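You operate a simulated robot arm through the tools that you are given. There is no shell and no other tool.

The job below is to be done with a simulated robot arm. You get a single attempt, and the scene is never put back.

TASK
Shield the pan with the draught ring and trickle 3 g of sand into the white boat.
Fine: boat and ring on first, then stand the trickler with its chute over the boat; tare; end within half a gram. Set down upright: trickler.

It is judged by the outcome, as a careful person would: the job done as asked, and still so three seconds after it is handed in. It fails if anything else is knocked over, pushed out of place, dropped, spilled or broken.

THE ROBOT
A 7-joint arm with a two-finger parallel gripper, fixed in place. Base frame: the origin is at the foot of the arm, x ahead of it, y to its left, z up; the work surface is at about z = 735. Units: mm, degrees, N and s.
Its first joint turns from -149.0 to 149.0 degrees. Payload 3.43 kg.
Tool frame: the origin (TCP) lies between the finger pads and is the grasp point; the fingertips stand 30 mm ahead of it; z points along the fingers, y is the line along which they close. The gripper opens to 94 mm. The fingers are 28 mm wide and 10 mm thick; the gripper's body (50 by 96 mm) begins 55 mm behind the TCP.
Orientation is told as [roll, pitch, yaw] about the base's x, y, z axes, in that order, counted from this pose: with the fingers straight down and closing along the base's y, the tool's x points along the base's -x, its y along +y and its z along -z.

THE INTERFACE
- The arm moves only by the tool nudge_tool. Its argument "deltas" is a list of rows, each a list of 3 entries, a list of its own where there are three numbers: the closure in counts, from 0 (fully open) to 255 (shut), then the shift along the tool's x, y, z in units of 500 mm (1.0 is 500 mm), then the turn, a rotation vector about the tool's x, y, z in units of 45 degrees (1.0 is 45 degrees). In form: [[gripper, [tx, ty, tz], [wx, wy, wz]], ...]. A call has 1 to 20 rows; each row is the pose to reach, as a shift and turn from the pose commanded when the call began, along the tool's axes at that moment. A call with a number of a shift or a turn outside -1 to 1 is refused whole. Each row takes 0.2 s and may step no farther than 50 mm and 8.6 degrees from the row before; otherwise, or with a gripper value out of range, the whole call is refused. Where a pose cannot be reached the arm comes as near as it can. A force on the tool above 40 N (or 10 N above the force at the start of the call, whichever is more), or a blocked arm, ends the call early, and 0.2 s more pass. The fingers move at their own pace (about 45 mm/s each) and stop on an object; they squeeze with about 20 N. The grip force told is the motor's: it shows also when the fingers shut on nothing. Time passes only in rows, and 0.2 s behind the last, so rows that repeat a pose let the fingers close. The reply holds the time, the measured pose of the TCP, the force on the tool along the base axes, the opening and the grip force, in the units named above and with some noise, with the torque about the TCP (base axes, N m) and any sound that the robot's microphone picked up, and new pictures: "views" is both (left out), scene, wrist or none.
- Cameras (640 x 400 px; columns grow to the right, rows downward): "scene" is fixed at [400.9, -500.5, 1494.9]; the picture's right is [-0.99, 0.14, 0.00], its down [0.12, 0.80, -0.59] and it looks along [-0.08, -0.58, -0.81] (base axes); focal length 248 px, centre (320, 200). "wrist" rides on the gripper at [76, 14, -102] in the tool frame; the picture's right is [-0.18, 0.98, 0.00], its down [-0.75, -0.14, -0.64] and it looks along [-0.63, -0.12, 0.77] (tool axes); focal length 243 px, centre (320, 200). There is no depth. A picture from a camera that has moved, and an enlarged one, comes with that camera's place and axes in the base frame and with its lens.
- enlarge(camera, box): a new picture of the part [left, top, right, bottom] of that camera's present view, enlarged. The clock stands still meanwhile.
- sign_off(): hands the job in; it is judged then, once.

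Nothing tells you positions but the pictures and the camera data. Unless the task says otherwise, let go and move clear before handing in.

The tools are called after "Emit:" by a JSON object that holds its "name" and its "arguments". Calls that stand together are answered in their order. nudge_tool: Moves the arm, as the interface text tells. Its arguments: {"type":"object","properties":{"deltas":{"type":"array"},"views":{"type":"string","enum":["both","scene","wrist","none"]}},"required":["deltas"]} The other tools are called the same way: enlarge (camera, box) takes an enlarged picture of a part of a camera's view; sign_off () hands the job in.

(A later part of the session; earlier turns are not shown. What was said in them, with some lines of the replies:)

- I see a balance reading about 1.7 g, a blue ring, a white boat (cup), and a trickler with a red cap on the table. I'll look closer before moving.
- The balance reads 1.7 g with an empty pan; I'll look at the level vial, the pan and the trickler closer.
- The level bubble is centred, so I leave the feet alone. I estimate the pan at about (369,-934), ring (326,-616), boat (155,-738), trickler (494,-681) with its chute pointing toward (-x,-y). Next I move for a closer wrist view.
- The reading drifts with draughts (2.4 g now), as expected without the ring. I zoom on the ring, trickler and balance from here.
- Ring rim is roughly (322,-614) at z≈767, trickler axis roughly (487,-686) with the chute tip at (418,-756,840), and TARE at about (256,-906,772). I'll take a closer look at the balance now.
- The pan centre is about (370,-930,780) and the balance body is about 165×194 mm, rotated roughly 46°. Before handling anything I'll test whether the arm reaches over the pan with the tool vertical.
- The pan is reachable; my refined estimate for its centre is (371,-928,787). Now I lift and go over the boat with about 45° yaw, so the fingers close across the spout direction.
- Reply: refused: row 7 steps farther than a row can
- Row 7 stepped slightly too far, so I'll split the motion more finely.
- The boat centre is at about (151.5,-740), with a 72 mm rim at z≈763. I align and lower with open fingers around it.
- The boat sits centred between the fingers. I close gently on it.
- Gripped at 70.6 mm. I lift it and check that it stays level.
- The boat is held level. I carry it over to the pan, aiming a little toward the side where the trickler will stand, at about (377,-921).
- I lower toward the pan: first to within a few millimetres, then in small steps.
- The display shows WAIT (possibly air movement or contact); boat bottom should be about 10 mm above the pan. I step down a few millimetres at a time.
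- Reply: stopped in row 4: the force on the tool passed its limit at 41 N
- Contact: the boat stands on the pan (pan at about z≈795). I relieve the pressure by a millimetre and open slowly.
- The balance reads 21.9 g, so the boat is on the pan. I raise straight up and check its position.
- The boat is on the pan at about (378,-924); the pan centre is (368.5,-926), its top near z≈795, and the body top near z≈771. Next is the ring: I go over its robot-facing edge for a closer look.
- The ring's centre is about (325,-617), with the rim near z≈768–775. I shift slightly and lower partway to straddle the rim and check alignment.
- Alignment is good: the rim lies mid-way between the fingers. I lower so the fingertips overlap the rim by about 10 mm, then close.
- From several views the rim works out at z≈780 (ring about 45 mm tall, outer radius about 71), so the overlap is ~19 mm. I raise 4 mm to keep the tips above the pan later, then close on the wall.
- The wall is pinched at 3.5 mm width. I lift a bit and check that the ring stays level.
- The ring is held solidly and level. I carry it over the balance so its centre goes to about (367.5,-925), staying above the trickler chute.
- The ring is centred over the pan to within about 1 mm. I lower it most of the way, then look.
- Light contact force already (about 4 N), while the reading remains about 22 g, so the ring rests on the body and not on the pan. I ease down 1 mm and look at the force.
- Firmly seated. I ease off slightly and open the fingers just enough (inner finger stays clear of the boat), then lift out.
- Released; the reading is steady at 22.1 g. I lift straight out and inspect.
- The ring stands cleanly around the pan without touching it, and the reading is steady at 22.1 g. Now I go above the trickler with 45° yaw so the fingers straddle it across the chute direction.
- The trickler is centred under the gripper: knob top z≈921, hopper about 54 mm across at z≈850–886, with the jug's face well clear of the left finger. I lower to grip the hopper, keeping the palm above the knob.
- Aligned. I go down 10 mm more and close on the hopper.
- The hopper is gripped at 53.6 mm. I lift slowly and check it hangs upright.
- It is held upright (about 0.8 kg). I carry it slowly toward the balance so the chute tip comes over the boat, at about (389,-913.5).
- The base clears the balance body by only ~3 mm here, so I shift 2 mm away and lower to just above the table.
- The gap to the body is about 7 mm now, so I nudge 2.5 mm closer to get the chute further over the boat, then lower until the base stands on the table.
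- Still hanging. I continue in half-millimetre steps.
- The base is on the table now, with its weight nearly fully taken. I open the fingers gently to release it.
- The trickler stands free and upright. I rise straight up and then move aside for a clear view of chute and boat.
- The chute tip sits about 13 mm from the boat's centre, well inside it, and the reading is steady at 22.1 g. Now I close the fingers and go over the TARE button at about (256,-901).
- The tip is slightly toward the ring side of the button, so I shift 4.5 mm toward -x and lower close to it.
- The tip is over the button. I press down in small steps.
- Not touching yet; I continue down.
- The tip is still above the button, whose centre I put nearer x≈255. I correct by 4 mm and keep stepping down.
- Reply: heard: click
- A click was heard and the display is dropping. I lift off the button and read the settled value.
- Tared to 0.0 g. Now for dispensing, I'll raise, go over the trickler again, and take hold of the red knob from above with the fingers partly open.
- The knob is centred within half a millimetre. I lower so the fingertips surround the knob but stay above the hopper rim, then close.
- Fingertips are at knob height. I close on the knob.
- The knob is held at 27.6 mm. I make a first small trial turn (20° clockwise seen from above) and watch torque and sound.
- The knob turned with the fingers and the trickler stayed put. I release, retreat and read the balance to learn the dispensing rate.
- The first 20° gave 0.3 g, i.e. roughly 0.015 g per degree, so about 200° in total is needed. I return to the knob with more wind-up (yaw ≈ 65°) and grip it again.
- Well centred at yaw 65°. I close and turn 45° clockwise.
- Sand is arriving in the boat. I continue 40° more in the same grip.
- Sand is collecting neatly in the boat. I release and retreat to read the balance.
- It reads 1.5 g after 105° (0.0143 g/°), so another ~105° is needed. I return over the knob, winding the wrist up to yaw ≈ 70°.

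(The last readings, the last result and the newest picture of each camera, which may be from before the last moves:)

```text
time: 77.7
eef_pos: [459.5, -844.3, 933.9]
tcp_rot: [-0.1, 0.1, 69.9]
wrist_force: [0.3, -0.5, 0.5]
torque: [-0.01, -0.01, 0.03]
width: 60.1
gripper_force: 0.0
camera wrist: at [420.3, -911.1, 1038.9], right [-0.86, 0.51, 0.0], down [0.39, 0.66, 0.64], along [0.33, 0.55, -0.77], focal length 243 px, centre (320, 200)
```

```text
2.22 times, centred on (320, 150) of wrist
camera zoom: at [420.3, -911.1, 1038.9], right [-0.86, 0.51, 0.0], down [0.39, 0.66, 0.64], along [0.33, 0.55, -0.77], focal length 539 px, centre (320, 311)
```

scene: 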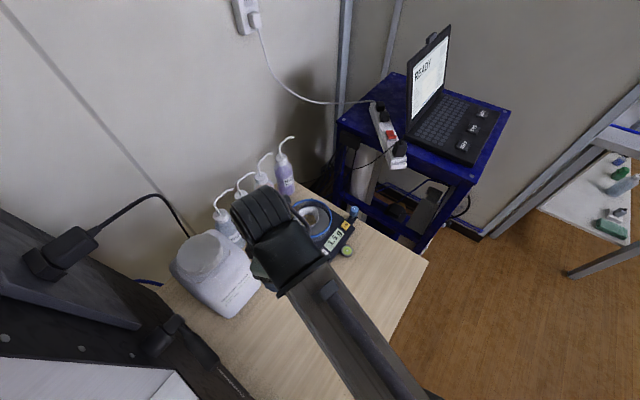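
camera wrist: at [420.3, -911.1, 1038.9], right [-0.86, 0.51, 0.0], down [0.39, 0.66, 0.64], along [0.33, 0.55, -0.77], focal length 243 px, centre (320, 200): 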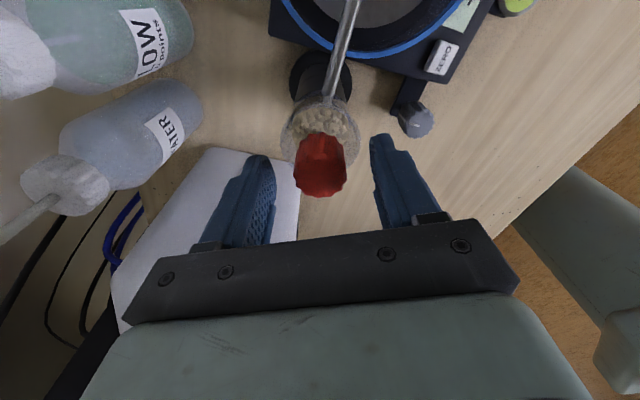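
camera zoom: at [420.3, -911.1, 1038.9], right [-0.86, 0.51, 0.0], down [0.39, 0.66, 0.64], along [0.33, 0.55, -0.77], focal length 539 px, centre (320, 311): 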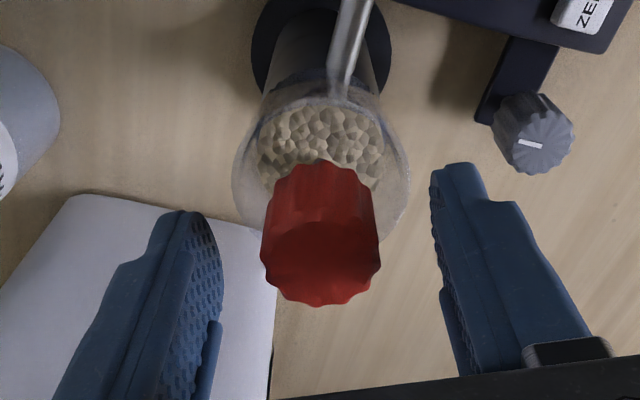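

Centred. I close and turn 45°, then another 50° in the same grip.

Emit:
{"name": "nudge_tool", "arguments": {"deltas": [[130, [0, 0, 0], [0, 0, 0]], [170, [0, 0, 0], [0, 0, 0]], [220, [0, 0, 0], [0, 0, 0]], [220, [0, 0, 0], [0, 0, 0]], [220, [0, 0, 0], [0, 0, 0.1]], [220, [0, 0, 0], [0, 0, 0.2]], [220, [0, 0, 0], [0, 0, 0.3]], [220, [0, 0, 0], [0, 0, 0.4]], [220, [0, 0, 0], [0, 0, 0.5]], [220, [0, 0, 0], [0, 0, 0.6]], [220, [0, 0, 0], [0, 0, 0.7]], [220, [0, 0, 0], [0, 0, 0.8]], [220, [0, 0, 0], [0, 0, 0.9]], [220, [0, 0, 0], [0, 0, 1.0]], [220, [0, 0, 0], [0, 0, 1.0]]], "views": "wrist"}}

Emit:
{"name": "nudge_tool", "arguments": {"deltas": [[220, [0, 0, 0], [0, 0, 0.1]], [220, [0, 0, 0], [0, 0, 0.2]], [220, [0, 0, 0], [0, 0, 0.3]], [220, [0, 0, 0], [0, 0, 0.4]], [220, [0, 0, 0], [0, 0, 0.5]], [220, [0, 0, 0], [0, 0, 0.6]], [220, [0, 0, 0], [0, 0, 0.7]], [220, [0, 0, 0], [0, 0, 0.8]], [220, [0, 0, 0], [0, 0, 0.9]], [220, [0, 0, 0], [0, 0, 1.0]], [220, [0, 0, 0], [0, 0, 1.0]]]}}

Emit:
{"name": "enlarge", "arguments": {"camera": "wrist", "box": [120, 0, 400, 200]}}

```text
time: 80.9
eef_pos: [459.3, -843.0, 936.2]
tcp_rot: [-0.3, 0.0, 24.9]
wrist_force: [0.6, -1.5, -0.3]
torque: [-0.2, -0.19, 0.01]
width: 28.0
gripper_force: 19.7
camera wrist: at [384.5, -864.2, 1039.3], right [-0.25, 0.97, 0.0], down [0.74, 0.19, 0.64], along [0.62, 0.16, -0.77], focal length 243 px, centre (320, 200)
```

wrist: 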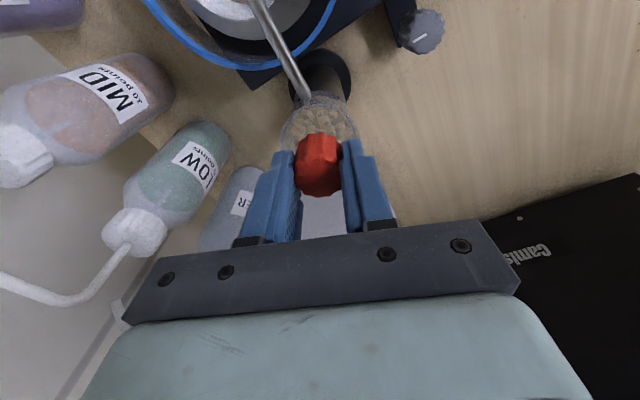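

```text
time: 83.3
eef_pos: [458.8, -844.1, 934.6]
tcp_rot: [-0.2, -0.1, -20.0]
wrist_force: [1.7, -4.2, 2.5]
torque: [-0.54, -0.2, 0.0]
width: 28.0
gripper_force: 19.9
camera wrist: at [392.6, -805.2, 1039.3], right [0.51, 0.86, 0.0], down [0.66, -0.39, 0.64], along [0.55, -0.33, -0.77], focal length 243 px, centre (320, 200)
```

scene: 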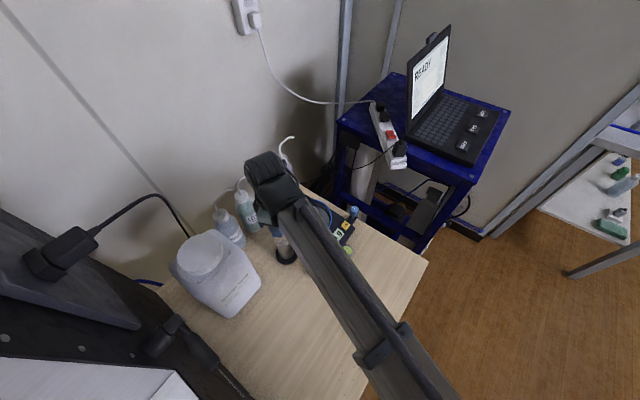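
wrist: 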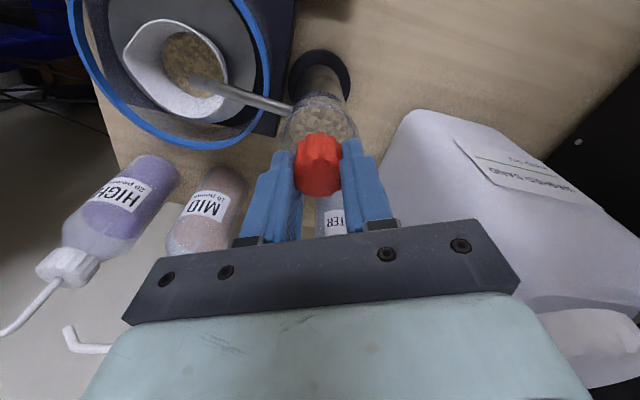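

```text
2.00 times, centred on (260, 100) of wrist
camera zoom: at [392.6, -805.2, 1039.3], right [0.51, 0.86, 0.0], down [0.66, -0.39, 0.64], along [0.55, -0.33, -0.77], focal length 485 px, centre (440, 400)
```

zoom: 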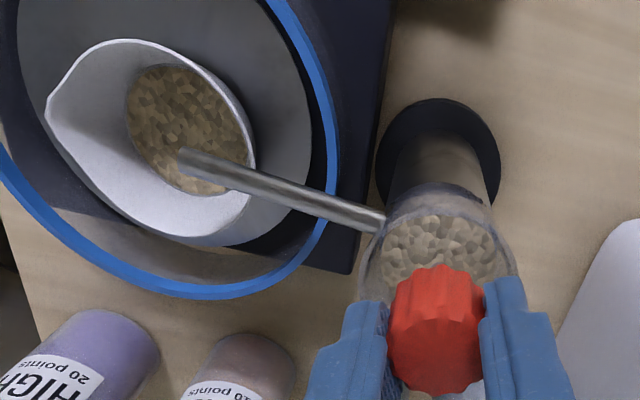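

Expected total is now about 2.8 g, so I add a final 11° and then let go and read.

Emit:
{"name": "nudge_tool", "arguments": {"deltas": [[220, [0, 0, 0], [0, 0, 0.1]], [220, [0, 0, 0], [0, 0, 0.2]], [220, [0, 0, 0], [0, 0, 0.25]], [220, [0, 0, 0], [0, 0, 0.25]], [180, [0, 0, 0], [0, 0, 0.25]], [130, [0, 0, 0], [0, 0, 0.25]], [92, [0, 0, 0], [0, 0, 0.25]], [92, [0, 0, -0.04], [0, 0, 0.25]], [92, [0, 0, -0.1], [0, 0, 0.25]], [92, [0.0272, 0.069, -0.14], [0, 0, 0.25]], [92, [0.0545, 0.138, -0.14], [0, 0, 0.25]], [92, [0.0818, 0.207, -0.14], [0, 0, 0.25]], [92, [0.109, 0.2755, -0.14], [0, 0, 0.25]], [92, [0.109, 0.2755, -0.14], [0, 0, 0.25]], [92, [0.109, 0.2755, -0.14], [0, 0, 0.25]]]}}

Emit:
{"name": "enlarge", "arguments": {"camera": "scene", "box": [255, 185, 365, 280]}}

Emit:
{"name": "enlarge", "arguments": {"camera": "wrist", "box": [0, 0, 280, 200]}}

```text
time: 86.5
eef_pos: [454.2, -695.7, 1005.0]
tcp_rot: [-0.2, -0.2, -31.1]
wrist_force: [0.7, -1.0, 0.1]
torque: [0.03, 0.01, -0.01]
width: 60.2
gripper_force: 0.0
camera wrist: at [397.4, -644.3, 1109.0], right [0.67, 0.74, 0.0], down [0.57, -0.51, 0.64], along [0.48, -0.43, -0.76], focal length 243 px, centre (320, 200)
```

scene: 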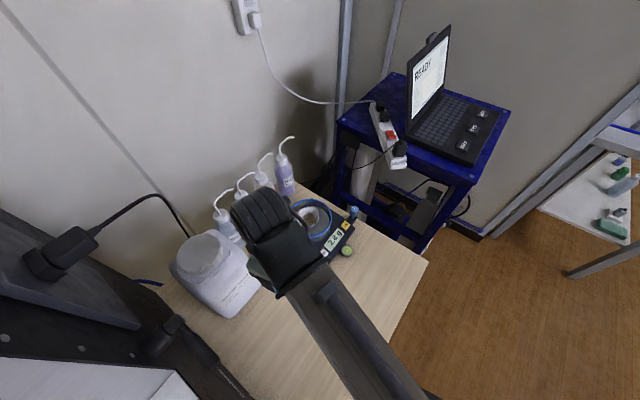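
wrist: 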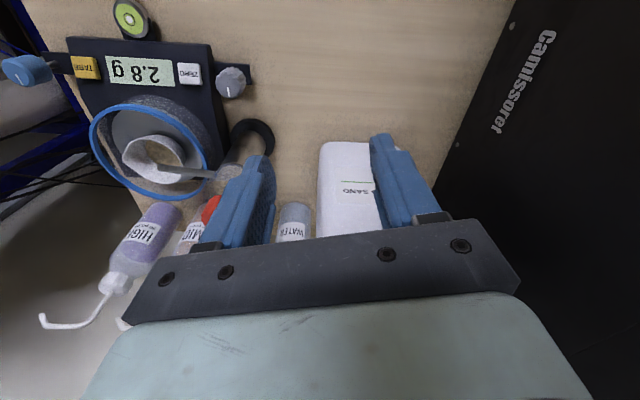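

```text
4.21 times, centred on (310, 232) of scene
camera zoom: at [400.9, -500.5, 1494.9], right [-0.99, 0.14, 0.0], down [0.12, 0.8, -0.59], along [-0.08, -0.58, -0.81], focal length 1044 px, centre (362, 63)
```

zoom: 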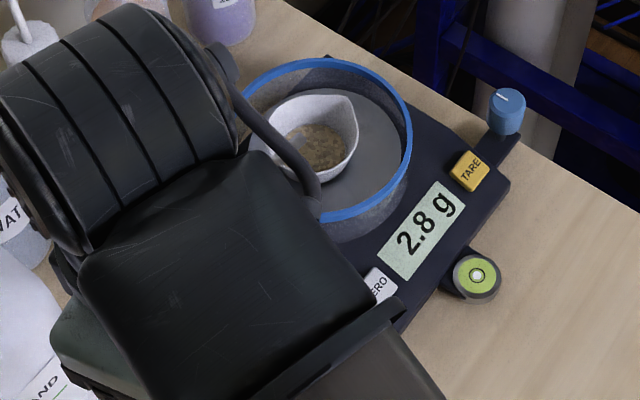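

```text
2.00 times, centred on (140, 100) of wrist
camera zoom: at [397.4, -644.3, 1109.0], right [0.67, 0.74, 0.0], down [0.57, -0.51, 0.64], along [0.48, -0.43, -0.76], focal length 485 px, centre (680, 400)
```

zoom: 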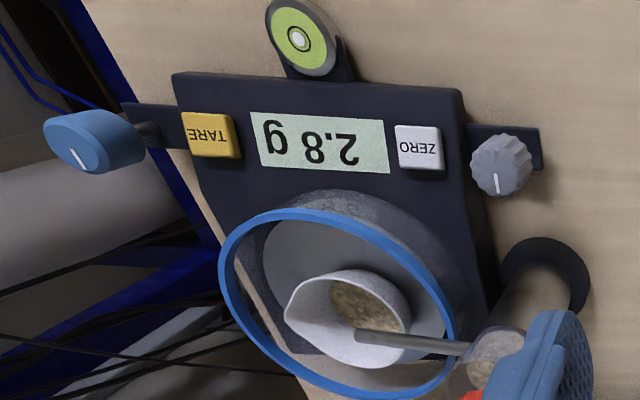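

It reads 2.8 g, already within tolerance. One more 13° turn should bring it to about 3.0 g, so I go back over the knob once more.

Emit:
{"name": "nudge_tool", "arguments": {"deltas": [[92, [-0.04, -0.063, 0], [0, 0, -0.1]], [92, [-0.08, -0.126, 0], [0, 0, -0.2]], [92, [-0.12, -0.189, 0], [0, 0, -0.29]], [92, [-0.1598, -0.2516, 0], [0, 0, -0.29]], [92, [-0.1598, -0.2516, 0], [0, 0, -0.29]], [92, [-0.1598, -0.2516, 0.05], [0, 0, -0.29]], [92, [-0.1598, -0.2516, 0.1], [0, 0, -0.29]], [92, [-0.1598, -0.2516, 0.139], [0, 0, -0.29]], [92, [-0.1598, -0.2516, 0.139], [0, 0, -0.29]]], "views": "wrist"}}

Emit:
{"name": "enlarge", "arguments": {"camera": "wrist", "box": [220, 60, 420, 240]}}

```text
time: 88.5
eef_pos: [457.6, -845.2, 934.1]
tcp_rot: [-0.2, -0.1, -18.3]
wrist_force: [-0.2, -0.1, -0.2]
torque: [0.02, 0.01, -0.02]
width: 60.1
gripper_force: 0.0
camera wrist: at [390.6, -808.8, 1039.2], right [0.48, 0.88, 0.0], down [0.67, -0.37, 0.64], along [0.56, -0.31, -0.77], focal length 243 px, centre (320, 200)
```

wrist: 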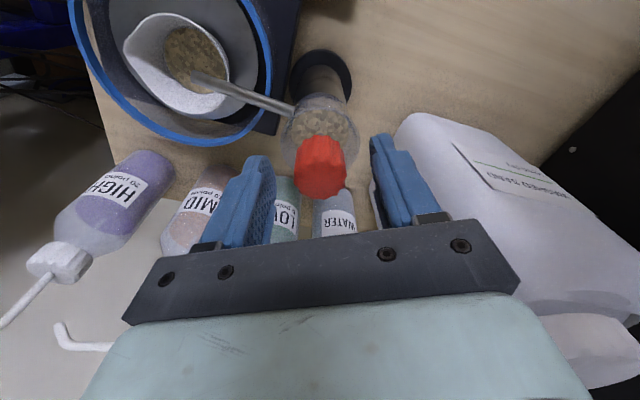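

```text
2.22 times, centred on (320, 150) of wrist
camera zoom: at [390.6, -808.8, 1039.2], right [0.48, 0.88, 0.0], down [0.67, -0.37, 0.64], along [0.56, -0.31, -0.77], focal length 539 px, centre (320, 311)
```

zoom: 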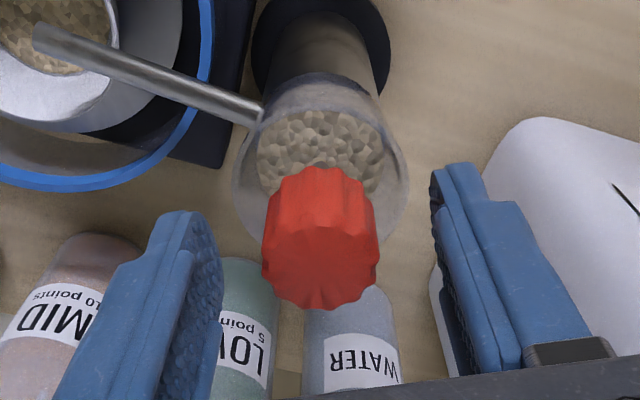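

Centred. I close, turn 13°, release and retreat to read.

Emit:
{"name": "nudge_tool", "arguments": {"deltas": [[130, [0, 0, 0], [0, 0, 0]], [170, [0, 0, 0], [0, 0, 0]], [220, [0, 0, 0], [0, 0, 0]], [220, [0, 0, 0], [0, 0, 0]], [220, [0, 0, 0], [0, 0, 0.1]], [220, [0, 0, 0], [0, 0, 0.2]], [220, [0, 0, 0], [0, 0, 0.29]], [220, [0, 0, 0], [0, 0, 0.29]], [180, [0, 0, 0], [0, 0, 0.29]], [130, [0, 0, 0], [0, 0, 0.29]], [92, [0, 0, 0], [0, 0, 0.29]], [92, [0, 0, -0.04], [0, 0, 0.29]], [92, [0, 0, -0.1], [0, 0, 0.29]], [92, [0.0272, 0.069, -0.14], [0, 0, 0.29]], [92, [0.0545, 0.138, -0.14], [0, 0, 0.29]], [92, [0.0818, 0.207, -0.14], [0, 0, 0.29]], [92, [0.109, 0.2755, -0.14], [0, 0, 0.29]], [92, [0.109, 0.2755, -0.14], [0, 0, 0.29]], [92, [0.109, 0.2755, -0.14], [0, 0, 0.29]]]}}

Emit:
{"name": "enlarge", "arguments": {"camera": "wrist", "box": [0, 0, 280, 200]}}

Emit:
{"name": "enlarge", "arguments": {"camera": "scene", "box": [255, 185, 365, 280]}}

```text
time: 92.5
eef_pos: [449.7, -695.2, 1006.1]
tcp_rot: [-0.1, -0.1, -31.2]
wrist_force: [0.8, 0.5, 0.6]
torque: [0.0, 0.02, -0.01]
width: 60.2
gripper_force: 0.0
camera wrist: at [391.2, -645.3, 1110.0], right [0.67, 0.74, 0.0], down [0.57, -0.51, 0.64], along [0.48, -0.43, -0.76], focal length 243 px, centre (320, 200)
```

scene: 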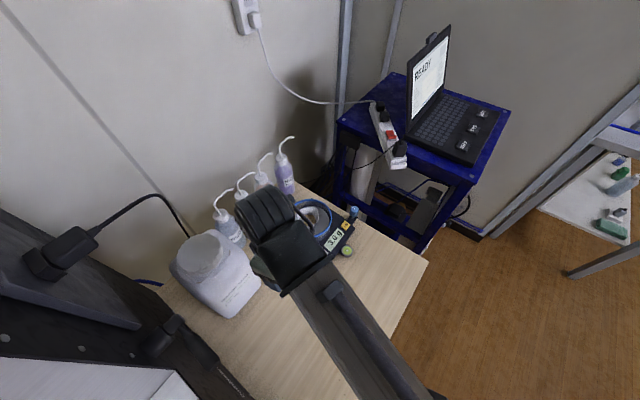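
wrist: 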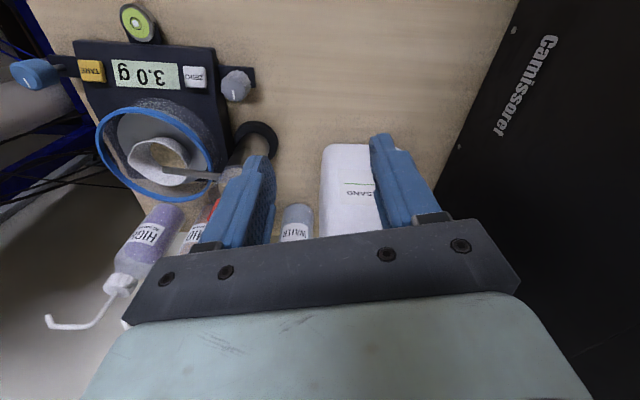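

```text
2.00 times, centred on (140, 100) of wrist
camera zoom: at [391.2, -645.3, 1110.0], right [0.67, 0.74, 0.0], down [0.57, -0.51, 0.64], along [0.48, -0.43, -0.76], focal length 485 px, centre (680, 400)
```

zoom: 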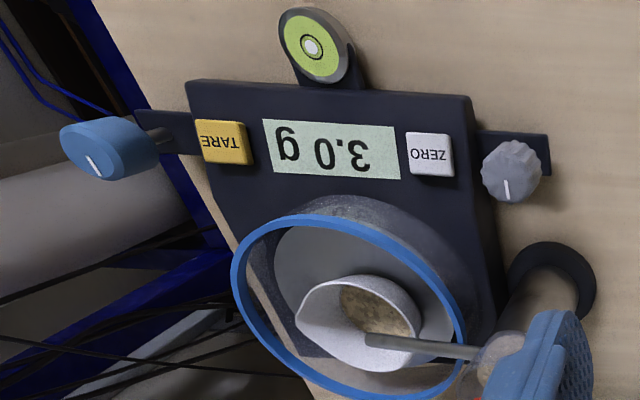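

```text
4.21 times, centred on (310, 232) of scene
camera zoom: at [400.9, -500.5, 1494.9], right [-0.99, 0.14, 0.0], down [0.12, 0.8, -0.59], along [-0.08, -0.58, -0.81], focal length 1044 px, centre (362, 63)
```

zoom: 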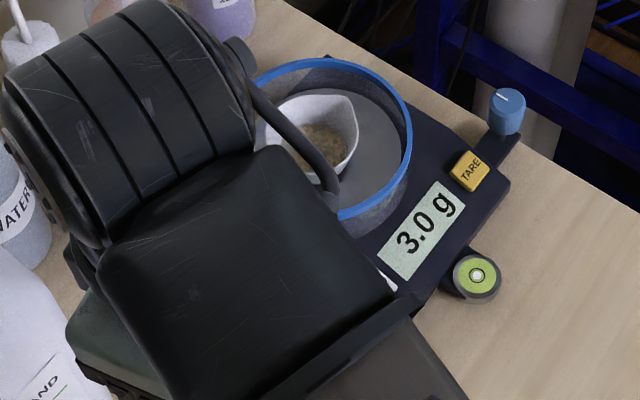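

It reads 3.0 g. I move the arm further clear and make a final check of the whole scene.

Emit:
{"name": "nudge_tool", "arguments": {"deltas": [[92, [0.085, -0.005, 0], [0, 0, 0]], [92, [0.17, -0.009, 0], [0, 0, 0]], [92, [0.255, -0.014, 0], [0, 0, 0]], [92, [0.34, -0.018, 0], [0, 0, 0]], [92, [0.34, -0.018, 0], [0, 0, 0]], [92, [0.34, -0.018, 0], [0, 0, 0]], [92, [0.34, -0.018, 0], [0, 0, 0]]]}}

Emit:
{"name": "enlarge", "arguments": {"camera": "scene", "box": [190, 140, 370, 290]}}

```text
time: 94.1
eef_pos: [300.6, -615.5, 1004.7]
tcp_rot: [-0.1, -0.1, -31.2]
wrist_force: [-0.8, 0.3, -0.6]
torque: [0.04, 0.0, 0.0]
width: 60.2
gripper_force: 0.0
camera wrist: at [242.2, -565.4, 1109.1], right [0.67, 0.75, 0.0], down [0.57, -0.51, 0.64], along [0.48, -0.43, -0.76], focal length 243 px, centre (320, 200)
```

scene: 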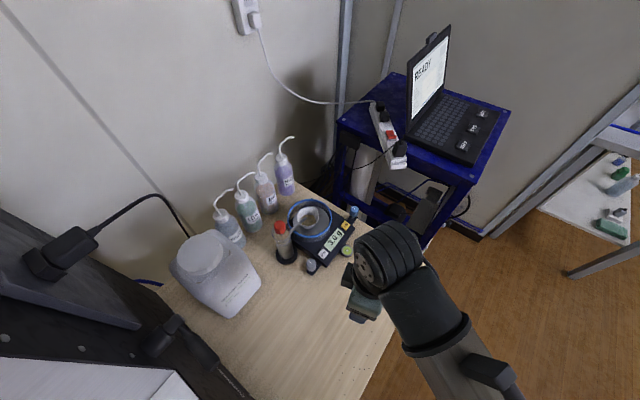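
wrist: 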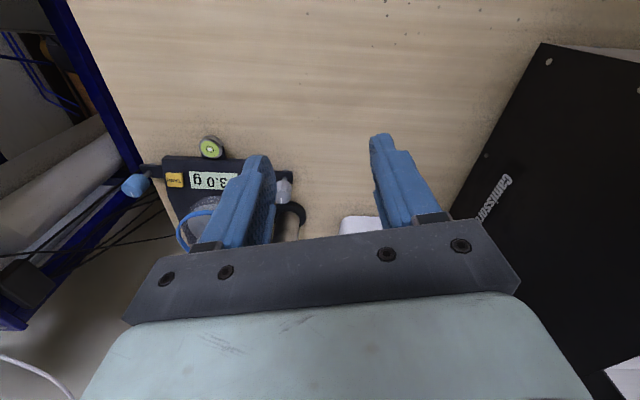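

```text
2.67 times, centred on (280, 215) of scene
camera zoom: at [400.9, -500.5, 1494.9], right [-0.99, 0.14, 0.0], down [0.12, 0.8, -0.59], along [-0.08, -0.58, -0.81], focal length 661 px, centre (427, 160)
```

zoom: 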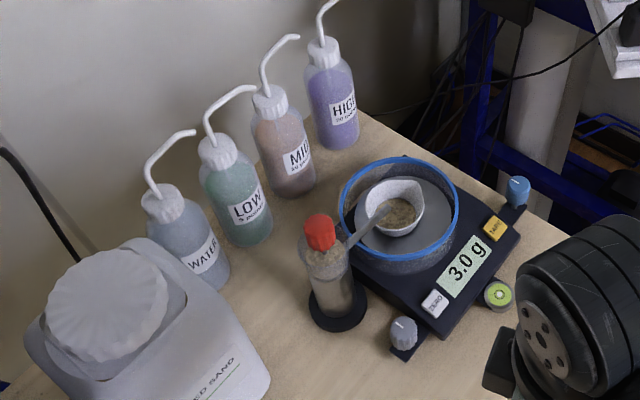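

The boat holds the sand and the balance reads a steady 3.0 g. The ring surrounds the pan, the trickler stands upright with its chute over the boat, and nothing else has been disturbed. The arm is clear, so I hand in.

Emit:
{"name": "sign_off", "arguments": {}}

```text
The job is handed in.
```

The white boat holds 3.0 g of sand by the balance display, steady when I handed in. That is well inside the half-gram you allowed.

- **Boat and ring:** The boat stands on the pan and the draught ring sits on the balance body around it. The ring isn't touching the pan. The reading, which had been drifting by a gram or more, settled once it was on.
- **Trickler:** It stands upright on the table beside the balance, with its chute tip over the boat about 13 mm from the centre.
- **Tare and dispensing:** I tared to 0.0 g with the boat and ring on and the trickler standing in place. I then turned the red knob about 220° in four short stages.

The boat touched down on the pan harder than I intended. The force peaked at 41 N, which stopped the arm. I saw no damage, and the balance read normally afterwards.

Nothing else looked moved, knocked over or spilled in the final check. The gripper was open and clear of everything when I handed in.
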